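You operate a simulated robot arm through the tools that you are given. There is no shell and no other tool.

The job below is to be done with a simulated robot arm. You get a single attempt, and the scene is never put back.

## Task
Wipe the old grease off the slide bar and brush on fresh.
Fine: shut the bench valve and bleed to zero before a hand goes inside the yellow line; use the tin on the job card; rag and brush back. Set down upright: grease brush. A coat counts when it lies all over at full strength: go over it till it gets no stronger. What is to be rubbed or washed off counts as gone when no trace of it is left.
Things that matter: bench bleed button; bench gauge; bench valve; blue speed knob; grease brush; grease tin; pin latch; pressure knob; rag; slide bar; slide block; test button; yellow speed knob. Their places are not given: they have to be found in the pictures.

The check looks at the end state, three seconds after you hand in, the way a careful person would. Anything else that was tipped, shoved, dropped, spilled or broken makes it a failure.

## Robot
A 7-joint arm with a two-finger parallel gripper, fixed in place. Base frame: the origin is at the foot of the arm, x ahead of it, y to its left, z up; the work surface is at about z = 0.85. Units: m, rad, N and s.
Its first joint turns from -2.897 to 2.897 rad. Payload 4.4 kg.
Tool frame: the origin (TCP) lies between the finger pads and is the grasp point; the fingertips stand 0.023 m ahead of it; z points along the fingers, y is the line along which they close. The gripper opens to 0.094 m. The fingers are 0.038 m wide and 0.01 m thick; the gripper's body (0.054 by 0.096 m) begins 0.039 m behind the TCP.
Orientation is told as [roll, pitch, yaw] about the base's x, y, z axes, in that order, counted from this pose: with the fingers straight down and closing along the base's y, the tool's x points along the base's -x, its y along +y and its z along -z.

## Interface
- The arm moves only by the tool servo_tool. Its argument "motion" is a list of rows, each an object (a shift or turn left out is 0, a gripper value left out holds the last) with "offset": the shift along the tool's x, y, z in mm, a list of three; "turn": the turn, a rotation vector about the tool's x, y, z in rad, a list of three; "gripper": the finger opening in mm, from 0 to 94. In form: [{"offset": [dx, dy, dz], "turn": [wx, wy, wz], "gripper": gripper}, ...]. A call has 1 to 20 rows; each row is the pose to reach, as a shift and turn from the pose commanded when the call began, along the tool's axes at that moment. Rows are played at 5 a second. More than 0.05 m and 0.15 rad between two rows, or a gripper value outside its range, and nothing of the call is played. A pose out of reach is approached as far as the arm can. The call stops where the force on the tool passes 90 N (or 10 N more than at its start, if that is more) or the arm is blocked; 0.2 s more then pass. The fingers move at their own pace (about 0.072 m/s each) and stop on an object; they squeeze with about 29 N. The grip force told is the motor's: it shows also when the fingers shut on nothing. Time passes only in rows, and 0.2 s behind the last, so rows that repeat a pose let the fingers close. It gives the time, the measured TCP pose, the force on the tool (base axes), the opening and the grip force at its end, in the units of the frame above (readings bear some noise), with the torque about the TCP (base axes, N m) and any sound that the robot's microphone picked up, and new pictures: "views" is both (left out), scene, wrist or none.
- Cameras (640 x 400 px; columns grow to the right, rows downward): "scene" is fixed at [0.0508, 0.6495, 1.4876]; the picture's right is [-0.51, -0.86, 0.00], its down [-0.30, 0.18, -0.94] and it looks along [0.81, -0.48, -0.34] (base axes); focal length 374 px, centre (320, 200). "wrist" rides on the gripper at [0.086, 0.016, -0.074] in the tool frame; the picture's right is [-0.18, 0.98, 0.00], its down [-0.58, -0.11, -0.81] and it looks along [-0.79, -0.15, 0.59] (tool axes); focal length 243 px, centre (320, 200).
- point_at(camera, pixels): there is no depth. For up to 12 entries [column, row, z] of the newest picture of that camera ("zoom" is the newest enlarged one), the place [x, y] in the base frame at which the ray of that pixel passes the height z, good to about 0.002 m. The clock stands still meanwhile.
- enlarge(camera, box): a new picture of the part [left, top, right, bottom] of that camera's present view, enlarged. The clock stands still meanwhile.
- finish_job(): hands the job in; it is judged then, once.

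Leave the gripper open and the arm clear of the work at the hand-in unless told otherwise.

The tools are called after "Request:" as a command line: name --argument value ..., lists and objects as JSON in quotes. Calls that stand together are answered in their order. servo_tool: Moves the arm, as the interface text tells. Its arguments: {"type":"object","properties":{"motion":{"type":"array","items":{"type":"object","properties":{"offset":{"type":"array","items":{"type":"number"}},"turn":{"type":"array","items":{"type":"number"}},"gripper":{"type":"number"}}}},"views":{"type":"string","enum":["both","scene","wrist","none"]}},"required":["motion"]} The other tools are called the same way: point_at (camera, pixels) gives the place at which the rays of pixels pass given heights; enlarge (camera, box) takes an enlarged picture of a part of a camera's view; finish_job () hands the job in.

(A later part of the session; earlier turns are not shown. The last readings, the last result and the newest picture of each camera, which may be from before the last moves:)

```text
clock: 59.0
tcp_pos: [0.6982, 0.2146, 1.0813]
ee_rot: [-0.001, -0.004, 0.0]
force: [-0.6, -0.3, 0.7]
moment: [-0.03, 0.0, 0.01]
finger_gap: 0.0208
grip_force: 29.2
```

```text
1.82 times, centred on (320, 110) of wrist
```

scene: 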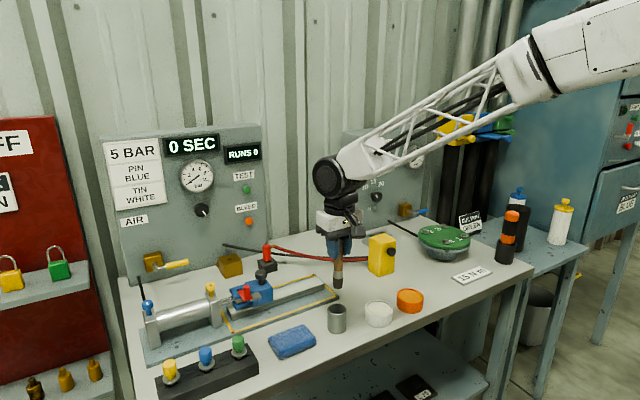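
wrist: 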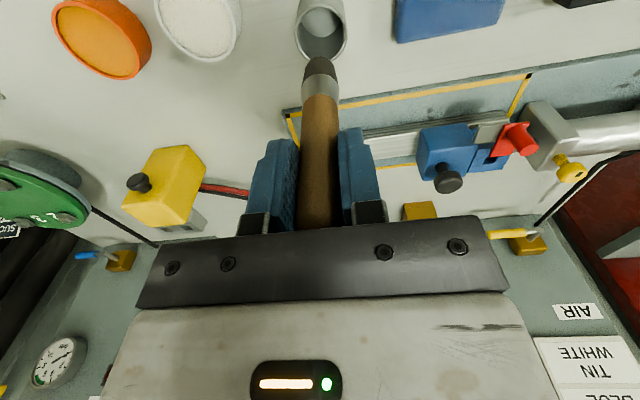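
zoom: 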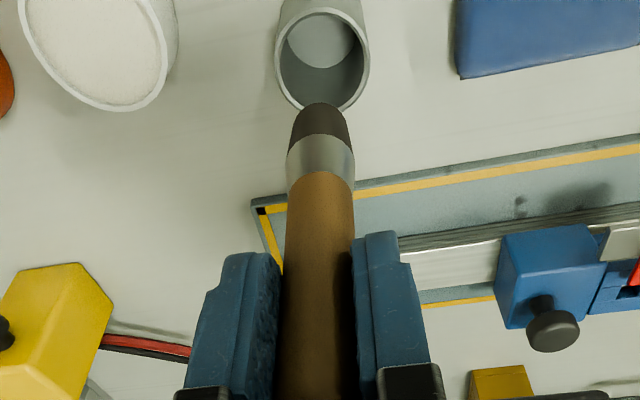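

The brush is out; its dark bristle tip is about 0.11 m below the TCP. Next I'll carry it over the white tin at (0.673, 0.099), with the tip around z≈0.95, and check alignment.

Request:
servo_tool --motion '[{"offset": [8, -39, 0], "gripper": 10}, {"offset": [17, -78, 5], "gripper": 10}, {"offset": [25, -116, 20], "gripper": 10}, {"offset": [25, -116, 20], "gripper": 10}]'

Request:
enlarge --camera "scene" --box '[320, 200, 440, 350]'

Request:
enlarge --camera "wrist" --box '[220, 0, 420, 220]'

```text
clock: 60.0
tcp_pos: [0.6733, 0.097, 1.0596]
ee_rot: [-0.002, -0.003, -0.001]
force: [-0.4, -0.4, -0.5]
moment: [0.03, 0.03, 0.0]
finger_gap: 0.0207
grip_force: 28.6
```

scene: 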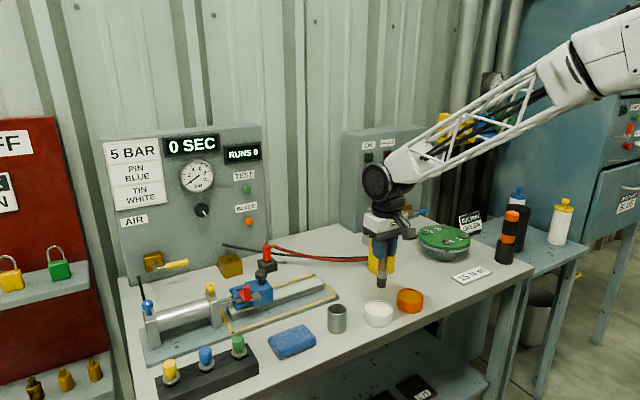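
wrist: 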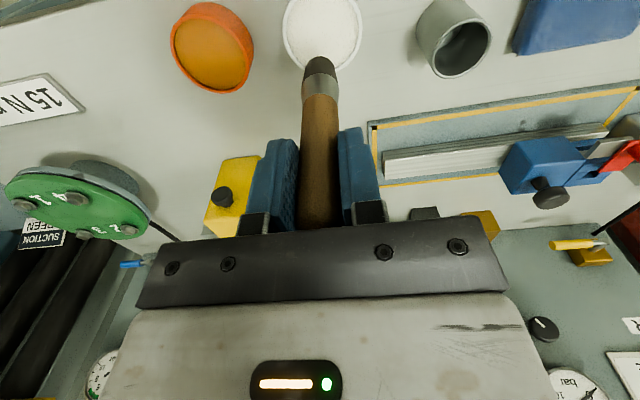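

```text
2.67 times, centred on (380, 275) of scene
```

zoom: 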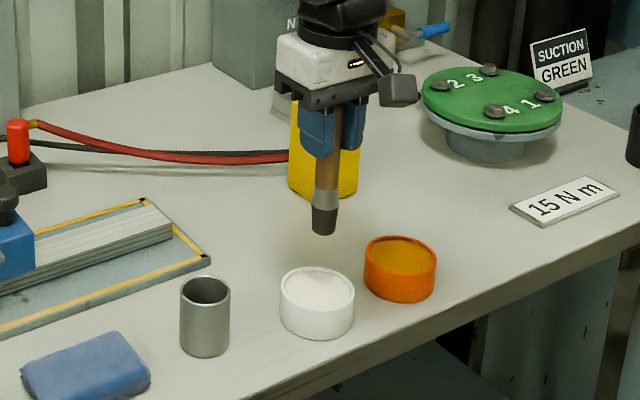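

```text
1.82 times, centred on (320, 110) of wrist
```

zoom: 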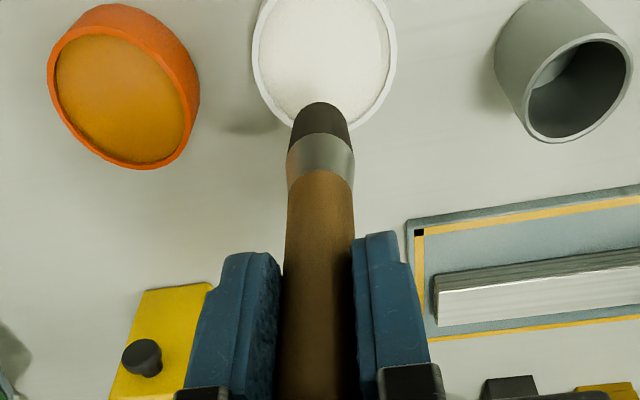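

I'll check the tin's rim in this view: left edge at (281.5,28), right edge at (362,33), far edge at (325,71.5).

Request:
point_at --camera "wrist" --pixels '[[281.5, 27.6, 0.882], [362.3, 33, 0.882], [325.5, 71.5, 0.882], [325.5, 71.5, 0.89], [320, 58, 0.95]]'

Request:
point_at --camera "scene" --pixels '[[364.6, 310, 0.882], [393, 310, 0.882], [379, 300.3, 0.882], [378, 320, 0.882]]'

```text
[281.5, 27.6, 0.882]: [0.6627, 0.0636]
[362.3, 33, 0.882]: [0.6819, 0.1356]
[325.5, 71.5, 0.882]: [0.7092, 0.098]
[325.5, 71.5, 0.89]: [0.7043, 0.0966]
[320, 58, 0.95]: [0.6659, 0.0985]
```

```text
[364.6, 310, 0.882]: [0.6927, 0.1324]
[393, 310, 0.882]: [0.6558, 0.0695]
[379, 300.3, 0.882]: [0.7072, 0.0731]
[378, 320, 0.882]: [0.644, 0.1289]
```

The tin is centred at (0.673, 0.100), and the brush is within 3 mm of it. I'll lower the brush slowly into the white tin, watching the force.

Request:
servo_tool --motion '[{"offset": [0, 3, 25], "gripper": 10}, {"offset": [0, 3, 50], "gripper": 10}, {"offset": [0, 3, 62], "gripper": 10}, {"offset": [0, 3, 70], "gripper": 10}, {"offset": [0, 3, 75], "gripper": 10}, {"offset": [0, 3, 75], "gripper": 10}]'

Request:
enlarge --camera "scene" --box '[330, 240, 430, 340]'

Request:
enlarge --camera "wrist" --box '[220, 0, 420, 120]'

```text
clock: 61.4
tcp_pos: [0.6752, 0.1009, 0.9875]
ee_rot: [-0.001, -0.006, 0.001]
force: [2.7, 3.3, 20.4]
moment: [0.44, -0.25, -0.03]
finger_gap: 0.021
grip_force: 28.8
```

scene: 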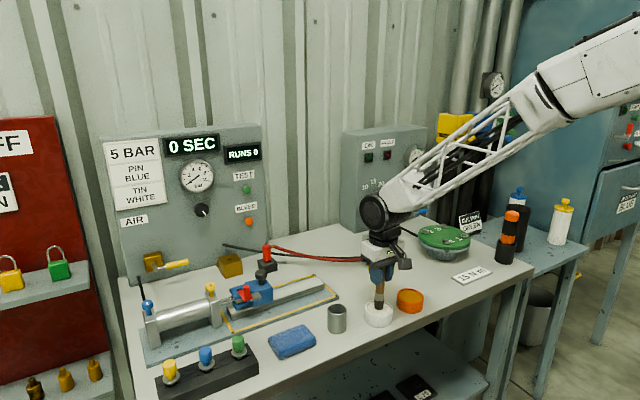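
wrist: 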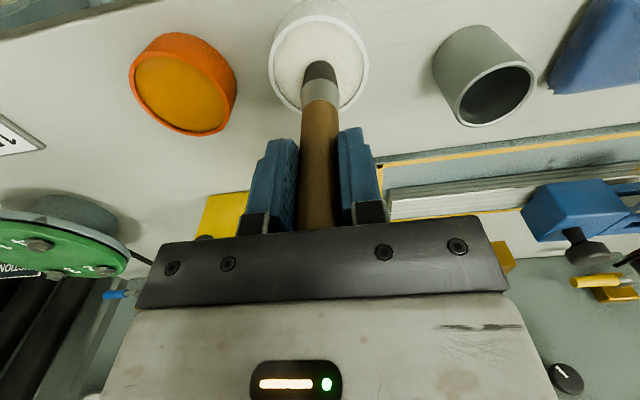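

```text
4.00 times, centred on (380, 290) of scene
```

zoom: 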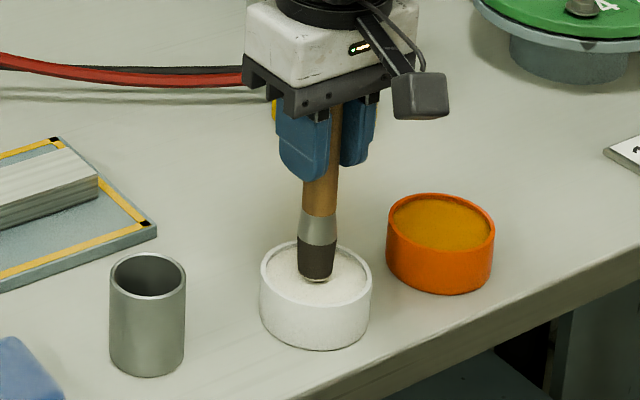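

```text
3.20 times, centred on (320, 60) of wrist
```

zoom: 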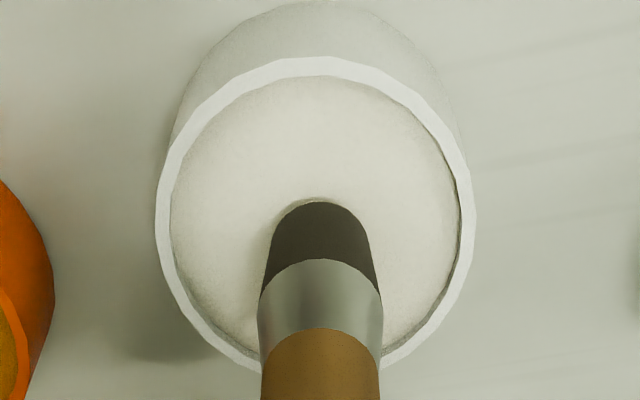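

The brush rests on the grease with about 20 N upward, so contact is made. I'll ease off, swirl gently by a few millimetres to load the bristles, then lift and look at the tip.

Request:
servo_tool --motion '[{"offset": [0, 0, -2], "gripper": 10}, {"offset": [5, 0, -2], "gripper": 10}, {"offset": [0, 5, -2], "gripper": 10}, {"offset": [-5, 0, -2], "gripper": 10}, {"offset": [0, -5, -2], "gripper": 10}, {"offset": [0, 0, -2], "gripper": 10}, {"offset": [0, 0, -30], "gripper": 10}, {"offset": [0, 0, -75], "gripper": 10}, {"offset": [0, 0, -75], "gripper": 10}]'

Request:
enlarge --camera "scene" --box '[330, 240, 430, 340]'

Request:
enlarge --camera "wrist" --box '[220, 0, 420, 120]'

```text
clock: 63.4
tcp_pos: [0.6727, 0.0999, 1.0618]
ee_rot: [0.0, -0.003, 0.001]
force: [-0.7, 0.4, 0.1]
moment: [0.01, 0.01, -0.02]
finger_gap: 0.021
grip_force: 29.3
```

scene: 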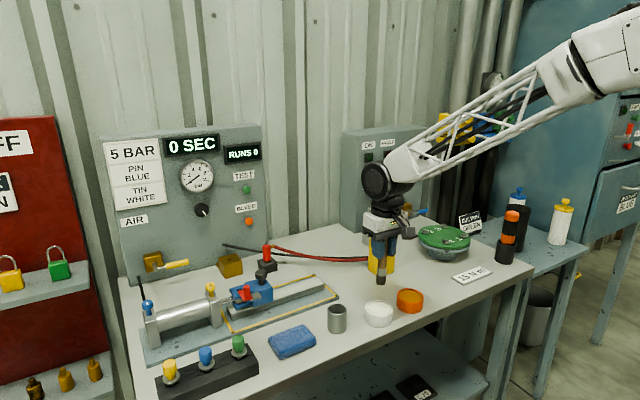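
wrist: 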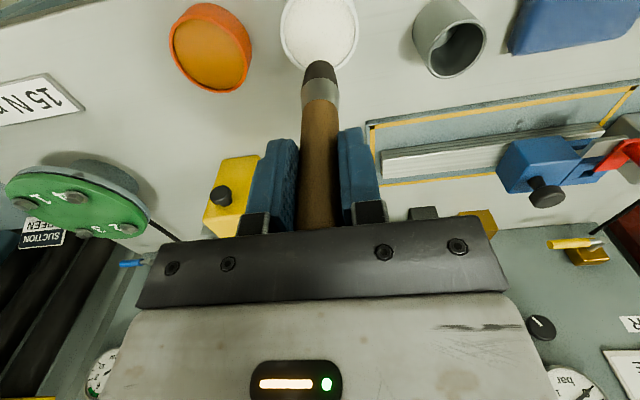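

```text
4.00 times, centred on (380, 290) of scene
```

zoom: 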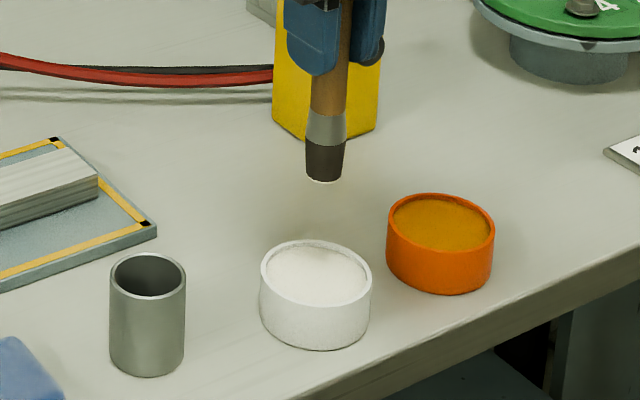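

```text
3.20 times, centred on (320, 60) of wrist
```

zoom: 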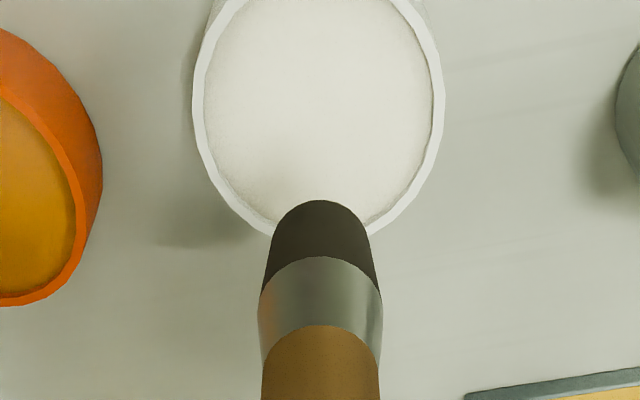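

The bristle tip now shows a white film at its bottom. The brush slid up slightly in the grip, so I'll press gently from now on. Next I'll carry it over the bar to (0.869, 0.24) with the tip about 70 mm above it.

Request:
servo_tool --motion '[{"offset": [-33, 23, 0], "gripper": 10}, {"offset": [-66, 47, 0], "gripper": 10}, {"offset": [-99, 70, 0], "gripper": 10}, {"offset": [-132, 94, 0], "gripper": 10}, {"offset": [-165, 117, 0], "gripper": 10}, {"offset": [-196, 140, 0], "gripper": 10}, {"offset": [-196, 140, 30], "gripper": 10}, {"offset": [-196, 140, 50], "gripper": 10}, {"offset": [-196, 140, 50], "gripper": 10}]'

Request:
enlarge --camera "scene" --box '[235, 210, 355, 310]'

Request:
enlarge --camera "wrist" --box '[180, 0, 460, 180]'

```text
clock: 65.4
tcp_pos: [0.8717, 0.2413, 1.0115]
ee_rot: [-0.001, -0.003, 0.0]
force: [0.9, -0.4, -0.7]
moment: [0.04, 0.02, 0.03]
finger_gap: 0.021
grip_force: 29.2
```

scene: 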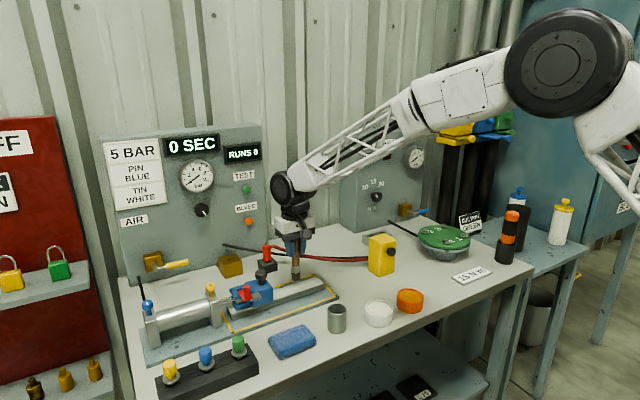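
wrist: 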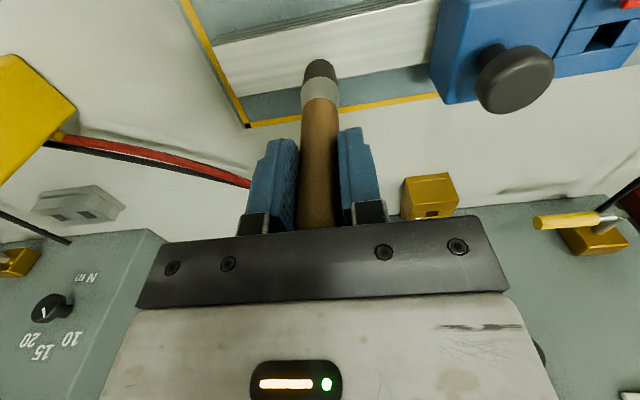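

```text
4.00 times, centred on (295, 260) of scene
```

zoom: 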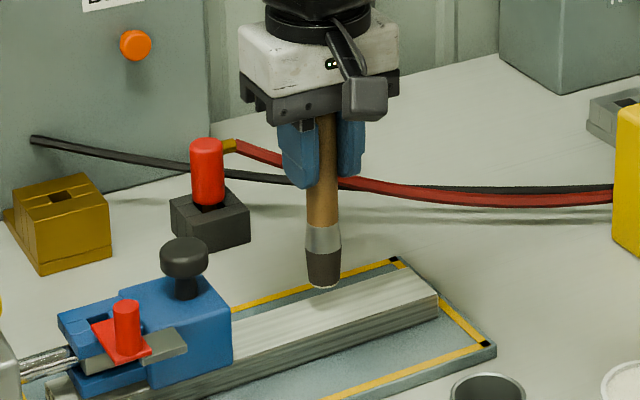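

```text
2.22 times, centred on (320, 90) of wrist
```

zoom: 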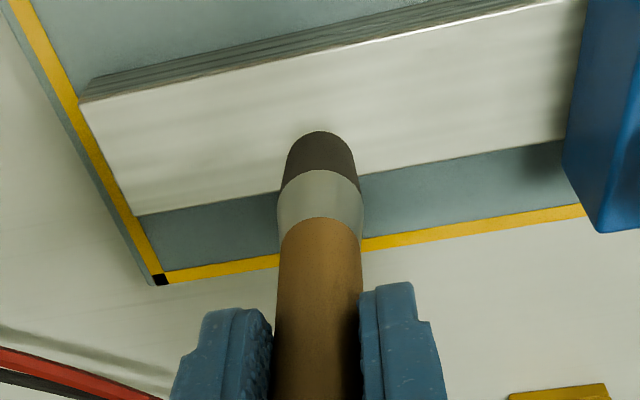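

This is a clear view of the bar. I'll measure its edges here: end front corner (212,45), end back corner (237,97), and back edge at the block (432,63).

Request:
point_at --camera "wrist" --pixels '[[211.9, 45, 0.883], [236.7, 96.8, 0.883], [431.7, 63, 0.883], [436, 2, 0.883], [315, 91, 0.883], [320, 25, 0.883], [433, 104, 0.855], [320, 60, 0.905]]'

```text
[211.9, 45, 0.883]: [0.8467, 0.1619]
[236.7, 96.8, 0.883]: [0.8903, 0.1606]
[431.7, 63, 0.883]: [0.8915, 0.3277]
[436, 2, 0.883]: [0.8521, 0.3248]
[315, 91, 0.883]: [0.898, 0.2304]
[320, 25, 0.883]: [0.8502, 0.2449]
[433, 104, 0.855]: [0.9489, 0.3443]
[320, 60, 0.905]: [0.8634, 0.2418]
```

The bar measures x 0.847–0.891 and y 0.161–0.327. Next I'll lower the brush toward the bar gently in small steps to find first contact.

Request:
servo_tool --motion '[{"offset": [0, 0, 12], "gripper": 10}, {"offset": [0, 0, 17], "gripper": 10}, {"offset": [0, 0, 19], "gripper": 10}, {"offset": [0, 0, 19], "gripper": 10}]' --views "wrist"

Request:
enlarge --camera "wrist" --box '[180, 0, 460, 180]'

```text
clock: 66.4
tcp_pos: [0.8711, 0.2398, 0.9926]
ee_rot: [0.0, -0.004, 0.002]
force: [-0.3, -0.4, -0.2]
moment: [0.02, -0.01, 0.0]
finger_gap: 0.0204
grip_force: 29.1
```

wrist: 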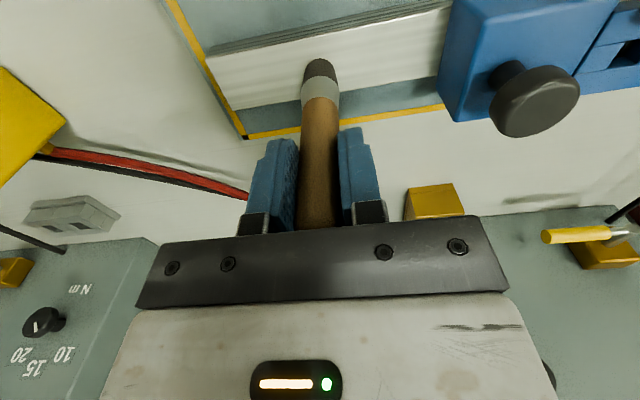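

```text
2.22 times, centred on (320, 90) of wrist
```

zoom: 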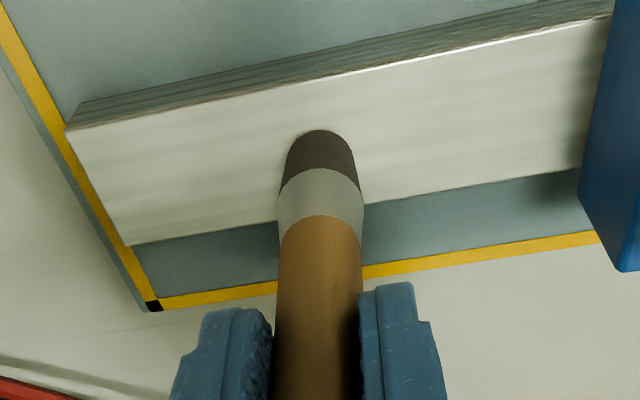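

There's no contact yet. I'll go a few millimetres further down.

Request:
servo_tool --motion '[{"offset": [0, 0, 1.5], "gripper": 10}, {"offset": [0, 0, 2.5], "gripper": 10}, {"offset": [0, 0, 2.5], "gripper": 10}]' --views "none"

```text
clock: 67.2
tcp_pos: [0.8708, 0.2405, 0.9904]
ee_rot: [-0.001, -0.004, 0.0]
force: [-0.6, -0.1, -0.6]
moment: [-0.04, 0.02, 0.03]
finger_gap: 0.0209
grip_force: 28.8
```

Still no contact at z≈0.990. I'll step lower again.

Request:
servo_tool --motion '[{"offset": [0, 0, 1], "gripper": 10}, {"offset": [0, 0, 2], "gripper": 10}, {"offset": [0, 0, 2], "gripper": 10}]' --views "none"

```text
clock: 68.0
tcp_pos: [0.8699, 0.241, 0.9906]
ee_rot: [0.001, -0.004, 0.001]
force: [2.8, -3.0, 13.2]
moment: [-0.36, -0.33, 0.05]
finger_gap: 0.021
grip_force: 29.7
```

Contact is at z≈0.990 with 13 N. I'll ease off about 1.2 mm and make a first stroke along y at mid-bar, then look at what gets laid down.

Request:
servo_tool --motion '[{"offset": [0, 15, -1.2], "gripper": 10}, {"offset": [0, 30, -1.2], "gripper": 10}, {"offset": [0, 45, -1.2], "gripper": 10}, {"offset": [0, 62, -1.2], "gripper": 10}, {"offset": [0, 45, -1.2], "gripper": 10}, {"offset": [0, 30, -1.2], "gripper": 10}, {"offset": [0, 15, -1.2], "gripper": 10}, {"offset": [0, 0, -1.2], "gripper": 10}, {"offset": [0, -15, -1.2], "gripper": 10}, {"offset": [0, -30, -1.2], "gripper": 10}, {"offset": [0, -45, -1.2], "gripper": 10}, {"offset": [0, -60, -1.2], "gripper": 10}, {"offset": [0, -66, -1.2], "gripper": 10}]' --views "both"

Request:
enlarge --camera "wrist" --box '[260, 0, 540, 180]'

Request:
enlarge --camera "scene" --box '[260, 250, 340, 310]'

```text
clock: 70.8
tcp_pos: [0.8707, 0.1737, 0.9901]
ee_rot: [0.0, -0.003, 0.0]
force: [-0.9, -0.1, -0.6]
moment: [-0.01, 0.01, -0.01]
finger_gap: 0.0209
grip_force: 28.9
```

scene: 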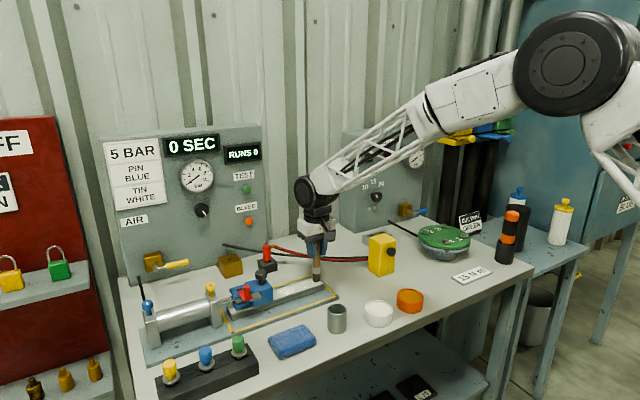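
wrist: 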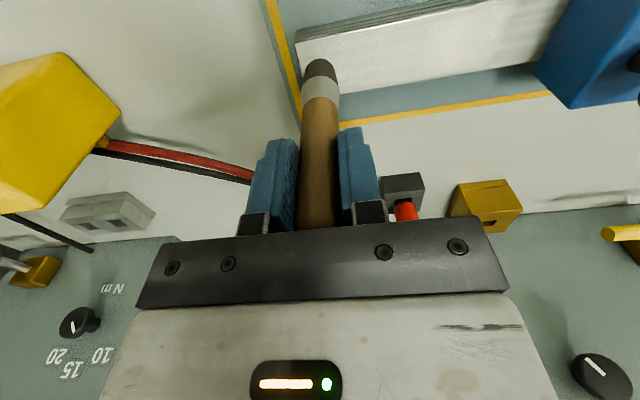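

```text
2.22 times, centred on (400, 90) of wrist
```

zoom: 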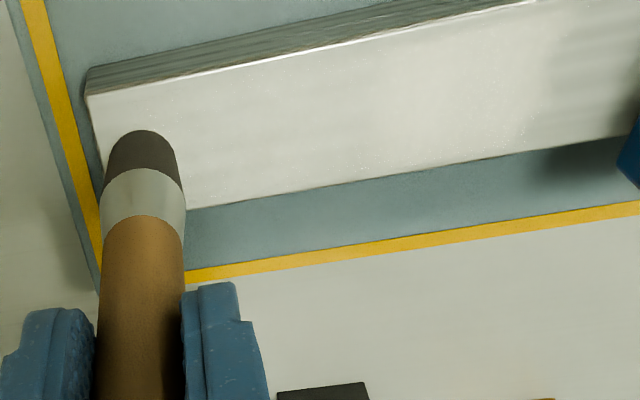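

```text
6.67 times, centred on (300, 280) of scene
```

zoom: 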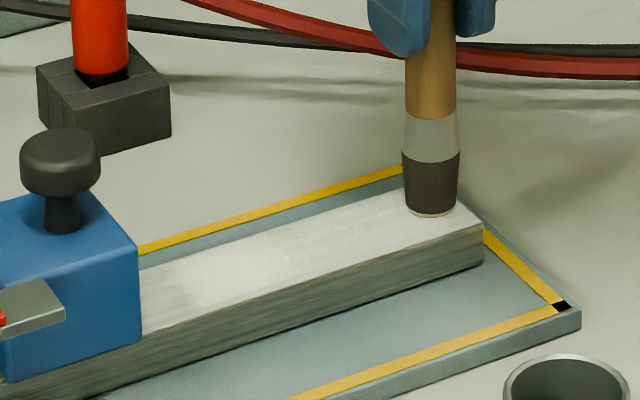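

White grease is being laid on the bar, from the free end up to near the block. Next I'll make parallel strokes at x≈0.858 and x≈0.882 with slightly more pressure.

Request:
servo_tool --motion '[{"offset": [6, -2, 0.8], "gripper": 10}, {"offset": [12, 0, 0.8], "gripper": 10}, {"offset": [12, 19, 0.8], "gripper": 10}, {"offset": [12, 38, 0.8], "gripper": 10}, {"offset": [12, 57, 0.8], "gripper": 10}, {"offset": [12, 76, 0.8], "gripper": 10}, {"offset": [12, 95, 0.8], "gripper": 10}, {"offset": [12, 114, 0.8], "gripper": 10}, {"offset": [12, 132, 0.8], "gripper": 10}, {"offset": [0, 132, 0.8], "gripper": 10}, {"offset": [-12, 132, 0.8], "gripper": 10}, {"offset": [-12, 114, 0.8], "gripper": 10}, {"offset": [-12, 95, 0.8], "gripper": 10}, {"offset": [-12, 76, 0.8], "gripper": 10}, {"offset": [-12, 57, 0.8], "gripper": 10}, {"offset": [-12, 38, 0.8], "gripper": 10}, {"offset": [-12, 19, 0.8], "gripper": 10}, {"offset": [-12, 0, 0.8], "gripper": 10}]' --views "both"

Request:
enlarge --camera "wrist" --box '[260, 0, 540, 180]'

Request:
enlarge --camera "scene" --box '[260, 250, 340, 310]'

```text
clock: 74.6
tcp_pos: [0.8837, 0.1765, 0.9895]
ee_rot: [0.0, -0.003, -0.001]
force: [-0.3, 3.6, 7.7]
moment: [0.33, 0.05, -0.05]
finger_gap: 0.021
grip_force: 28.5
```

scene: 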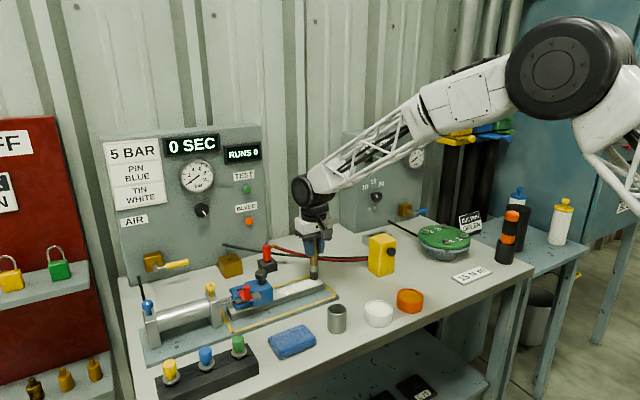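
wrist: 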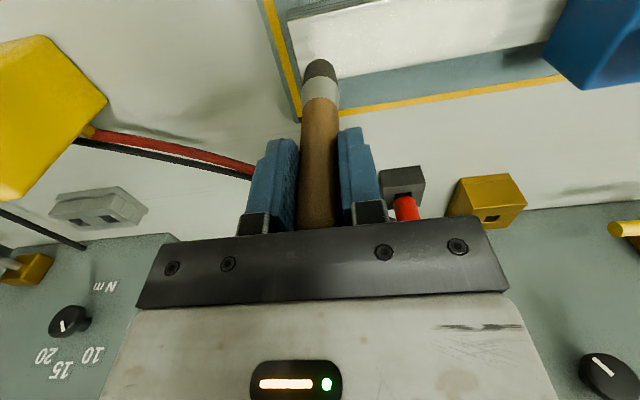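

```text
2.22 times, centred on (400, 90) of wrist
```

zoom: 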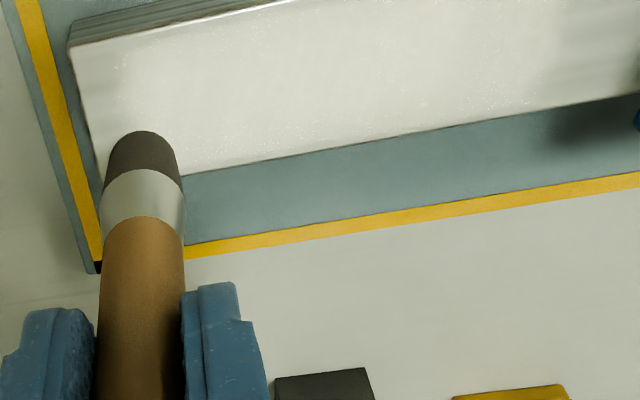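

```text
6.67 times, centred on (300, 280) of scene
```

zoom: 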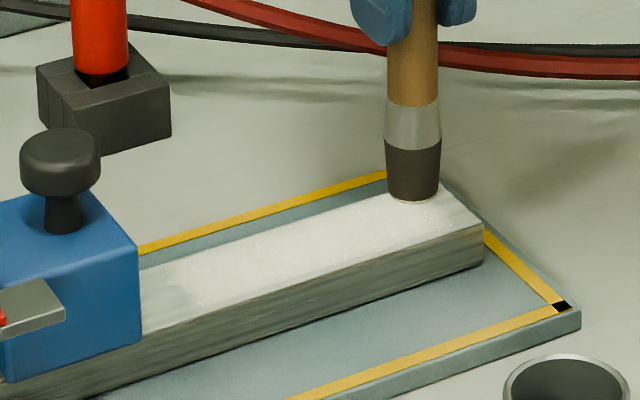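

The coat is whiter now. I'll measure where the film ends toward the block, at about wrist (495,27), and near the free end.

Request:
point_at --camera "wrist" --pixels '[[494.6, 27, 0.883], [515, 40, 0.883], [480, 15, 0.883], [308, 40, 0.883], [545, 41, 0.883]]'

Request:
enlarge --camera "wrist" --box '[400, 0, 580, 110]'

Request:
enlarge --camera "scene" --box '[270, 265, 330, 305]'

```text
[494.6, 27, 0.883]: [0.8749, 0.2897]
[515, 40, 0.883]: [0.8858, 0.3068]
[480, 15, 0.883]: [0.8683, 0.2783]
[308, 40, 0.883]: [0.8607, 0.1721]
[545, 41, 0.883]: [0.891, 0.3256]
```

```text
3.56 times, centred on (490, 55) of wrist
```

zoom: 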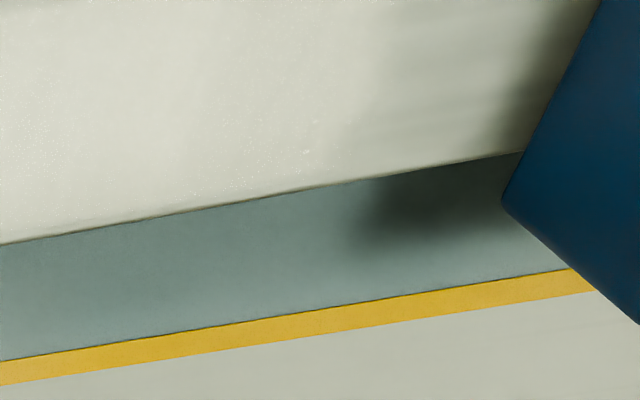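

```text
10.00 times, centred on (300, 285) of scene
```

zoom: 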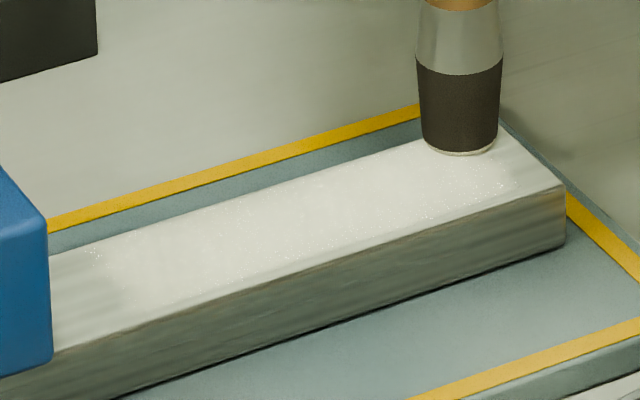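

The film ends at about y≈0.295–0.30, roughly where the old patch ended, even though I brushed beyond it. I'll re-dip in the white tin gently and make more passes until it gets no stronger.

Request:
servo_tool --motion '[{"offset": [0, 0, -35], "gripper": 10}, {"offset": [0, 0, -72], "gripper": 10}, {"offset": [35, -12, -72], "gripper": 10}, {"offset": [70, -25, -72], "gripper": 10}, {"offset": [105, -37, -72], "gripper": 10}, {"offset": [140, -50, -72], "gripper": 10}, {"offset": [175, -62, -72], "gripper": 10}, {"offset": [208, -74, -72], "gripper": 10}, {"offset": [208, -74, -35], "gripper": 10}, {"offset": [208, -74, -10], "gripper": 10}, {"offset": [208, -74, -1], "gripper": 10}, {"offset": [208, -74, 1.4], "gripper": 10}, {"offset": [208, -74, 1.4], "gripper": 10}]' --views "both"

Request:
enlarge --camera "scene" --box '[330, 240, 430, 340]'

Request:
enlarge --camera "scene" --box '[265, 260, 335, 310]'

```text
clock: 77.4
tcp_pos: [0.6757, 0.1024, 0.9893]
ee_rot: [0.0, -0.006, 0.0]
force: [2.2, 5.1, 20.1]
moment: [0.49, -0.26, 0.01]
finger_gap: 0.021
grip_force: 29.1
```

scene: 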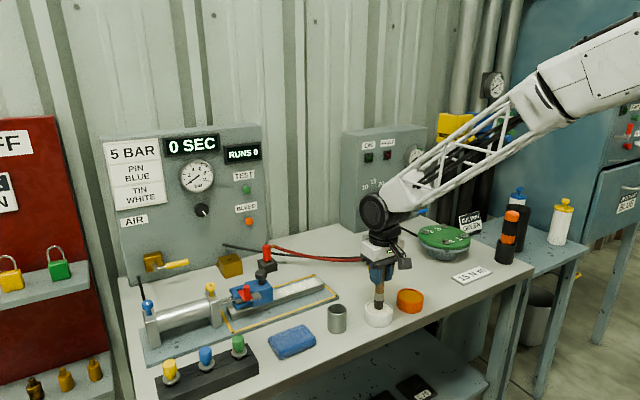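
wrist: 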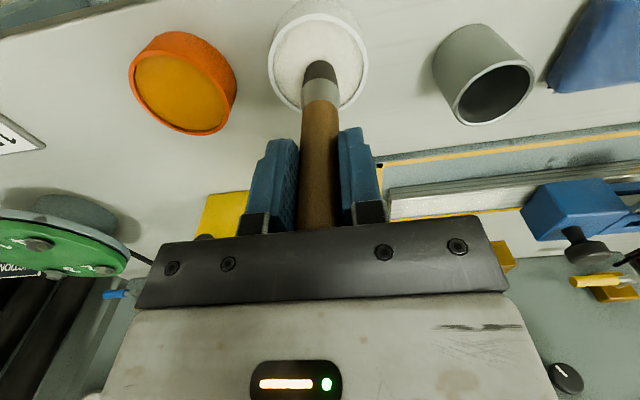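

```text
4.00 times, centred on (380, 290) of scene
```

zoom: 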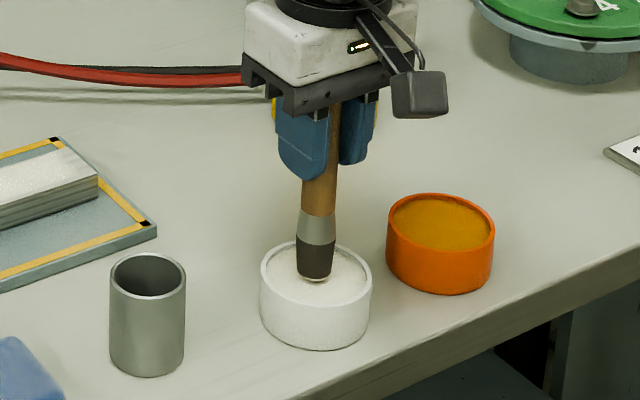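

```text
8.00 times, centred on (300, 285) of scene
```

zoom: 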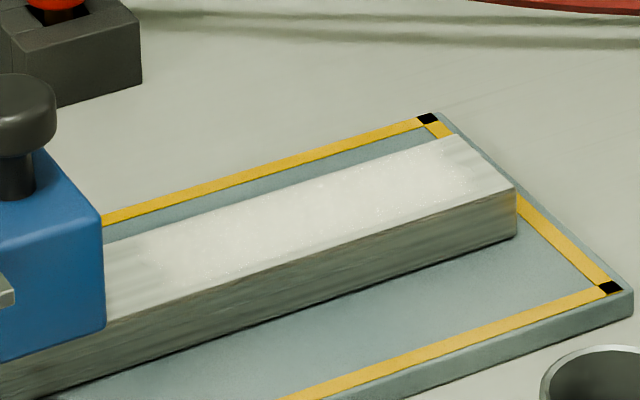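

The brush is in contact with the white grease and hasn't slipped. I'll swirl lightly, lift, return to the bar's free end at (0.858, 0.175), and touch down.

Request:
servo_tool --motion '[{"offset": [4, 0, -1], "gripper": 10}, {"offset": [0, 4, -1], "gripper": 10}, {"offset": [-4, 0, -1], "gripper": 10}, {"offset": [0, 0, -1], "gripper": 10}, {"offset": [0, 0, -35], "gripper": 10}, {"offset": [0, 0, -73], "gripper": 10}, {"offset": [-37, 15, -73], "gripper": 10}, {"offset": [-74, 30, -73], "gripper": 10}, {"offset": [-111, 45, -73], "gripper": 10}, {"offset": [-148, 60, -73], "gripper": 10}, {"offset": [-181, 73, -73], "gripper": 10}, {"offset": [-181, 73, -40], "gripper": 10}, {"offset": [-181, 73, -15], "gripper": 10}, {"offset": [-181, 73, -4], "gripper": 10}, {"offset": [-181, 73, -1.5], "gripper": 10}, {"offset": [-181, 73, -1.5], "gripper": 10}]' --views "none"

```text
clock: 80.8
tcp_pos: [0.8556, 0.1735, 0.9882]
ee_rot: [0.0, -0.002, 0.0]
force: [0.1, 0.6, 0.3]
moment: [0.04, 0.06, 0.01]
finger_gap: 0.0208
grip_force: 28.7
```

Contact is very light. I'll press about 1.2 mm more and run serpentine strokes over the lines x≈0.854, 0.862 and 0.870.

Request:
servo_tool --motion '[{"offset": [0, -4, 1.2], "gripper": 10}, {"offset": [0, 18, 1.2], "gripper": 10}, {"offset": [0, 41, 1.2], "gripper": 10}, {"offset": [0, 64, 1.2], "gripper": 10}, {"offset": [0, 87, 1.2], "gripper": 10}, {"offset": [0, 110, 1.2], "gripper": 10}, {"offset": [0, 133, 1.2], "gripper": 10}, {"offset": [-8, 133, 1.2], "gripper": 10}, {"offset": [-8, 110, 1.2], "gripper": 10}, {"offset": [-8, 87, 1.2], "gripper": 10}, {"offset": [-8, 64, 1.2], "gripper": 10}, {"offset": [-8, 41, 1.2], "gripper": 10}, {"offset": [-8, 18, 1.2], "gripper": 10}, {"offset": [-8, -4, 1.2], "gripper": 10}, {"offset": [-16, -4, 1.2], "gripper": 10}, {"offset": [-16, 22, 1.2], "gripper": 10}, {"offset": [-16, 50, 1.2], "gripper": 10}, {"offset": [-16, 78, 1.2], "gripper": 10}, {"offset": [-16, 106, 1.2], "gripper": 10}, {"offset": [-16, 133, 1.2], "gripper": 10}]' --views "both"

Request:
enlarge --camera "scene" --box '[265, 260, 335, 310]'

Request:
enlarge --camera "wrist" --box '[100, 0, 420, 180]'

```text
clock: 85.0
tcp_pos: [0.8731, 0.307, 0.9882]
ee_rot: [0.0, -0.004, 0.0]
force: [-0.4, 0.1, 0.1]
moment: [0.0, 0.01, 0.02]
finger_gap: 0.0207
grip_force: 29.4
```

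scene: 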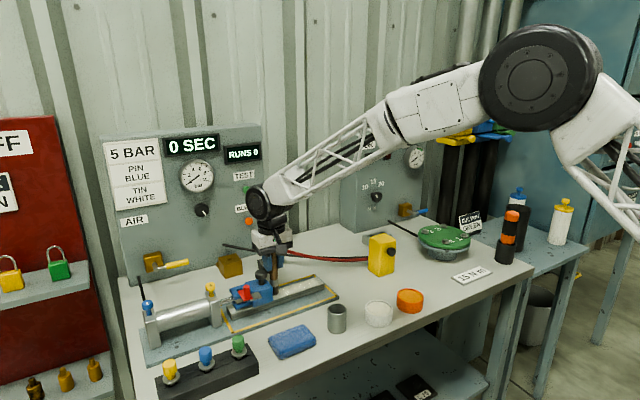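
wrist: 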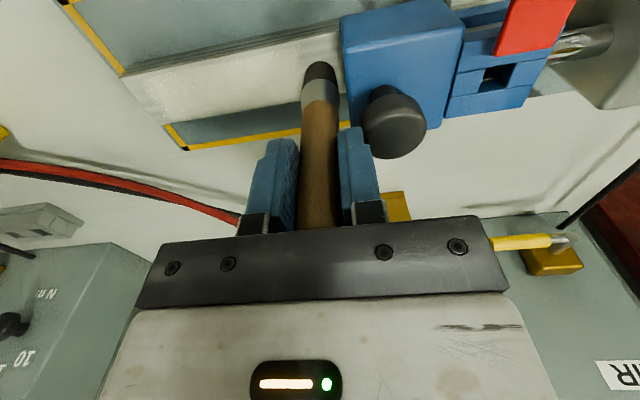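

```text
8.00 times, centred on (300, 285) of scene
```

zoom: 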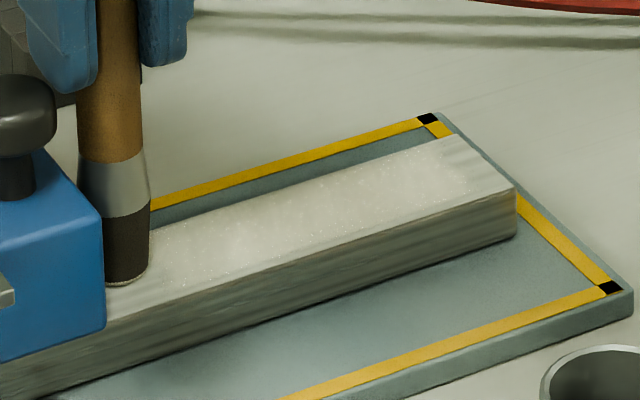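

```text
2.00 times, centred on (260, 90) of wrist
```

zoom: 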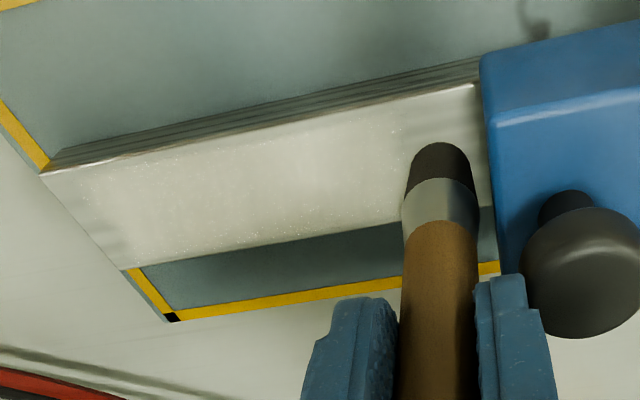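

The film reads as a whitish rectangle ending at about wrist zoom (402,150). But the force is zero here, so the brush may have slid up and be barely touching. I'll lower in small steps to find the contact again.

Request:
point_at --camera "wrist" --pixels '[[152.5, 97.5, 0.883], [301, 65, 0.883], [142, 90, 0.883], [290, 50, 0.883]]'

Request:
servo_tool --motion '[{"offset": [0, -5, 0], "gripper": 10}, {"offset": [0, -10, 1], "gripper": 10}, {"offset": [0, -10, 1], "gripper": 10}]' --views "none"

```text
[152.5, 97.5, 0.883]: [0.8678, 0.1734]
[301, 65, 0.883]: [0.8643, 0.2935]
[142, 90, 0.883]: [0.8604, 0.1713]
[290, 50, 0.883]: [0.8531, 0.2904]
```

```text
clock: 85.8
tcp_pos: [0.8724, 0.2955, 0.9877]
ee_rot: [0.002, -0.004, 0.001]
force: [0.4, 0.6, 2.6]
moment: [0.15, 0.02, -0.02]
finger_gap: 0.0208
grip_force: 29.3
```

Contact is found at cmd z≈0.9863, with about 2.6 N. I'll press 1 mm more and sweep the lines x≈0.870, 0.878 and 0.886 from y≈0.305 to 0.168.

Request:
servo_tool --motion '[{"offset": [0, 9, 1.1], "gripper": 10}, {"offset": [0, -18, 1.1], "gripper": 10}, {"offset": [0, -46, 1.1], "gripper": 10}, {"offset": [0, -74, 1.1], "gripper": 10}, {"offset": [0, -101, 1.1], "gripper": 10}, {"offset": [0, -128, 1.1], "gripper": 10}, {"offset": [-8, -128, 1.1], "gripper": 10}, {"offset": [-8, -101, 1.1], "gripper": 10}, {"offset": [-8, -74, 1.1], "gripper": 10}, {"offset": [-8, -46, 1.1], "gripper": 10}, {"offset": [-8, -18, 1.1], "gripper": 10}, {"offset": [-8, 9, 1.1], "gripper": 10}, {"offset": [-16, 9, 1.1], "gripper": 10}, {"offset": [-16, -18, 1.1], "gripper": 10}, {"offset": [-16, -46, 1.1], "gripper": 10}, {"offset": [-16, -74, 1.1], "gripper": 10}, {"offset": [-16, -101, 1.1], "gripper": 10}, {"offset": [-16, -128, 1.1], "gripper": 10}]' --views "both"

Request:
enlarge --camera "scene" --box '[265, 260, 335, 310]'

Request:
enlarge --camera "wrist" --box '[240, 0, 560, 180]'

```text
clock: 89.6
tcp_pos: [0.8866, 0.1703, 0.9862]
ee_rot: [-0.002, -0.002, -0.001]
force: [-0.3, 0.1, -0.6]
moment: [0.01, 0.01, 0.0]
finger_gap: 0.0213
grip_force: 29.2
```

scene: 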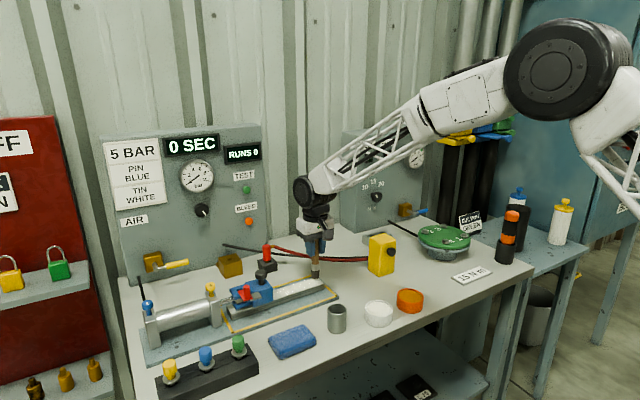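
wrist: 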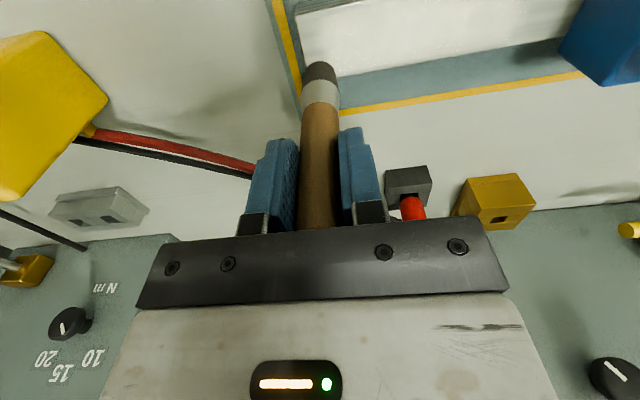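

```text
8.00 times, centred on (300, 285) of scene
```

zoom: 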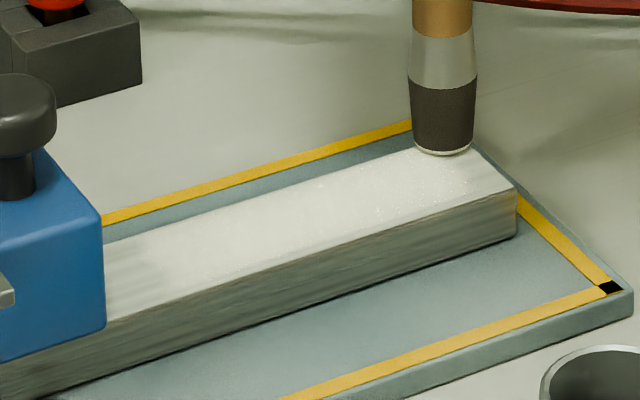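

```text
2.00 times, centred on (400, 90) of wrist
```

zoom: 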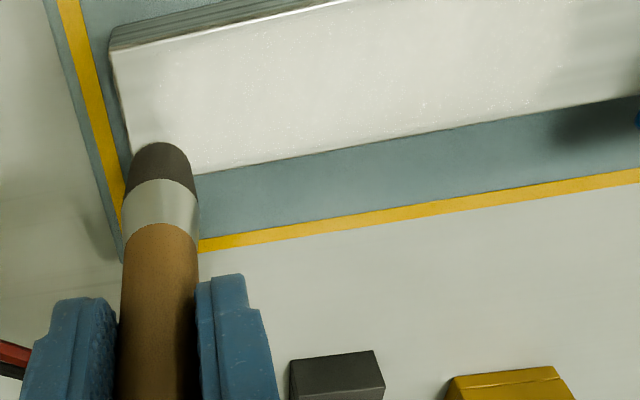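

The film looks uniform and white. I'll lift the brush and take a clean look at the bar for comparison before another pass.

Request:
servo_tool --motion '[{"offset": [0, 0, -35], "gripper": 10}, {"offset": [0, 0, -75], "gripper": 10}, {"offset": [40, -15, -75], "gripper": 10}, {"offset": [80, -30, -75], "gripper": 10}, {"offset": [120, -43, -75], "gripper": 10}, {"offset": [160, -55, -75], "gripper": 10}, {"offset": [195, -64, -75], "gripper": 10}, {"offset": [213, -68, -75], "gripper": 10}, {"offset": [213, -68, -75], "gripper": 10}]' --views "both"

Request:
enlarge --camera "scene" --box '[270, 265, 330, 305]'

Request:
enlarge --camera "wrist" --box '[280, 0, 400, 110]'

```text
clock: 91.6
tcp_pos: [0.6736, 0.1027, 1.0602]
ee_rot: [0.001, -0.004, 0.002]
force: [0.7, 0.4, -1.0]
moment: [0.03, 0.0, -0.02]
finger_gap: 0.0211
grip_force: 28.8
```

scene: 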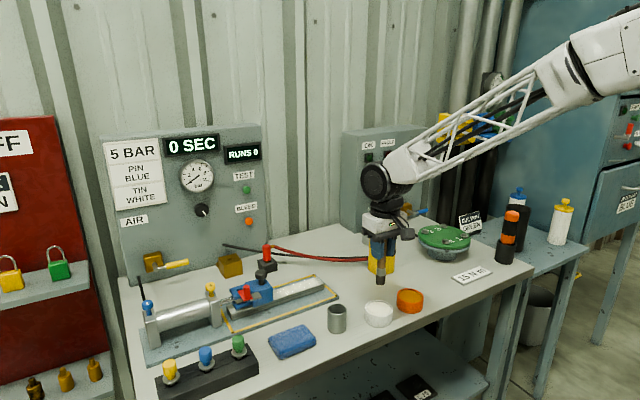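
wrist: 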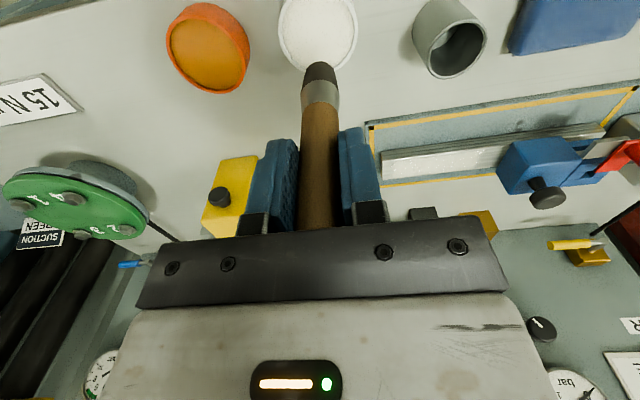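

```text
10.00 times, centred on (300, 285) of scene
```

zoom: 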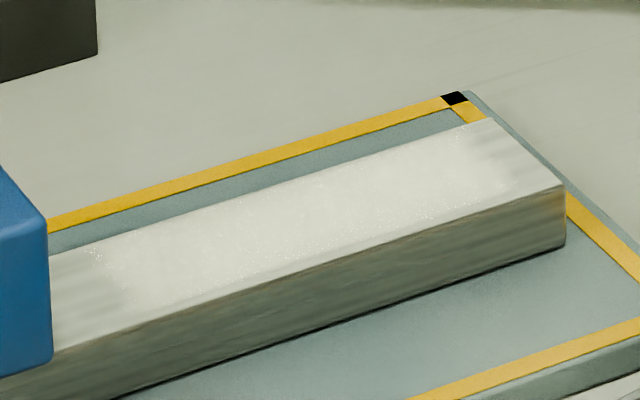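

```text
3.64 times, centred on (340, 55) of wrist
```

zoom: 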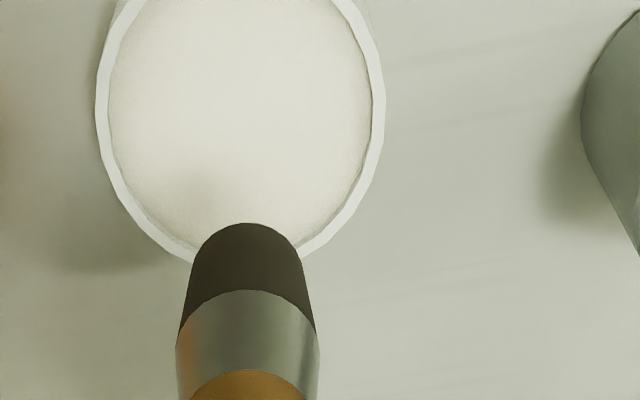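

The coat shows as an even white film with soft edges. To be sure it's at full strength I'll dip again with a gentle touch and repeat the full set of strokes.

Request:
servo_tool --motion '[{"offset": [0, 0, 40], "gripper": 10}, {"offset": [0, 0, 65], "gripper": 10}, {"offset": [0, 0, 73], "gripper": 10}, {"offset": [0, 0, 75], "gripper": 10}, {"offset": [0, 0, 75], "gripper": 10}]' --views "none"

```text
clock: 92.8
tcp_pos: [0.6754, 0.1008, 0.9863]
ee_rot: [0.0, -0.004, 0.001]
force: [-0.9, -0.4, 9.3]
moment: [-0.01, 0.03, 0.02]
finger_gap: 0.0212
grip_force: 28.7
```

Contact is gentle, at 9 N. I'll swirl, lift, and go to the bar, touching down at (0.854, 0.20) to read the contact force.

Request:
servo_tool --motion '[{"offset": [4, 0, 0], "gripper": 10}, {"offset": [0, 4, 0], "gripper": 10}, {"offset": [-4, 0, 0], "gripper": 10}, {"offset": [0, 0, 0], "gripper": 10}, {"offset": [0, 0, -35], "gripper": 10}, {"offset": [0, 0, -73], "gripper": 10}, {"offset": [-36, 20, -73], "gripper": 10}, {"offset": [-72, 40, -73], "gripper": 10}, {"offset": [-108, 60, -73], "gripper": 10}, {"offset": [-145, 80, -73], "gripper": 10}, {"offset": [-183, 100, -73], "gripper": 10}, {"offset": [-183, 100, -35], "gripper": 10}, {"offset": [-183, 100, -10], "gripper": 10}, {"offset": [-183, 100, -2], "gripper": 10}, {"offset": [-183, 100, 0], "gripper": 10}, {"offset": [-183, 100, 0], "gripper": 10}]' --views "none"

```text
clock: 96.2
tcp_pos: [0.8565, 0.201, 0.9863]
ee_rot: [0.0, -0.004, -0.001]
force: [-0.3, 0.3, 0.5]
moment: [-0.02, -0.01, -0.02]
finger_gap: 0.0213
grip_force: 28.7
```

The brush is just above contact. I'll lower by 1.5 mm and read the force.

Request:
servo_tool --motion '[{"offset": [0, 0, 0.8], "gripper": 10}, {"offset": [0, 0, 1.6], "gripper": 10}, {"offset": [0, 0, 1.6], "gripper": 10}]' --views "none"

```text
clock: 97.0
tcp_pos: [0.8582, 0.2007, 0.9858]
ee_rot: [0.001, -0.003, 0.0]
force: [0.3, -0.6, 5.0]
moment: [0.01, 0.01, 0.04]
finger_gap: 0.0211
grip_force: 28.7
```

5 N is a good contact. I'll run serpentine strokes over the first three lines.

Request:
servo_tool --motion '[{"offset": [0, -16, 0.3], "gripper": 10}, {"offset": [0, -32, 0.3], "gripper": 10}, {"offset": [0, -5, 0.3], "gripper": 10}, {"offset": [0, 23, 0.3], "gripper": 10}, {"offset": [0, 50, 0.3], "gripper": 10}, {"offset": [0, 78, 0.3], "gripper": 10}, {"offset": [0, 104, 0.3], "gripper": 10}, {"offset": [-7.5, 104, 0.5], "gripper": 10}, {"offset": [-7.5, 78, 0.5], "gripper": 10}, {"offset": [-7.5, 50, 0.5], "gripper": 10}, {"offset": [-7.5, 23, 0.5], "gripper": 10}, {"offset": [-7.5, -5, 0.5], "gripper": 10}, {"offset": [-7.5, -32, 0.5], "gripper": 10}, {"offset": [-15, -32, 0.7], "gripper": 10}, {"offset": [-15, -5, 0.7], "gripper": 10}, {"offset": [-15, 23, 0.7], "gripper": 10}, {"offset": [-15, 50, 0.7], "gripper": 10}, {"offset": [-15, 78, 0.7], "gripper": 10}, {"offset": [-15, 104, 0.7], "gripper": 10}]' --views "none"

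```text
clock: 101.0
tcp_pos: [0.8737, 0.3044, 0.9835]
ee_rot: [0.001, -0.002, -0.001]
force: [0.0, 0.8, -0.3]
moment: [0.0, -0.02, -0.02]
finger_gap: 0.0213
grip_force: 29.1
```

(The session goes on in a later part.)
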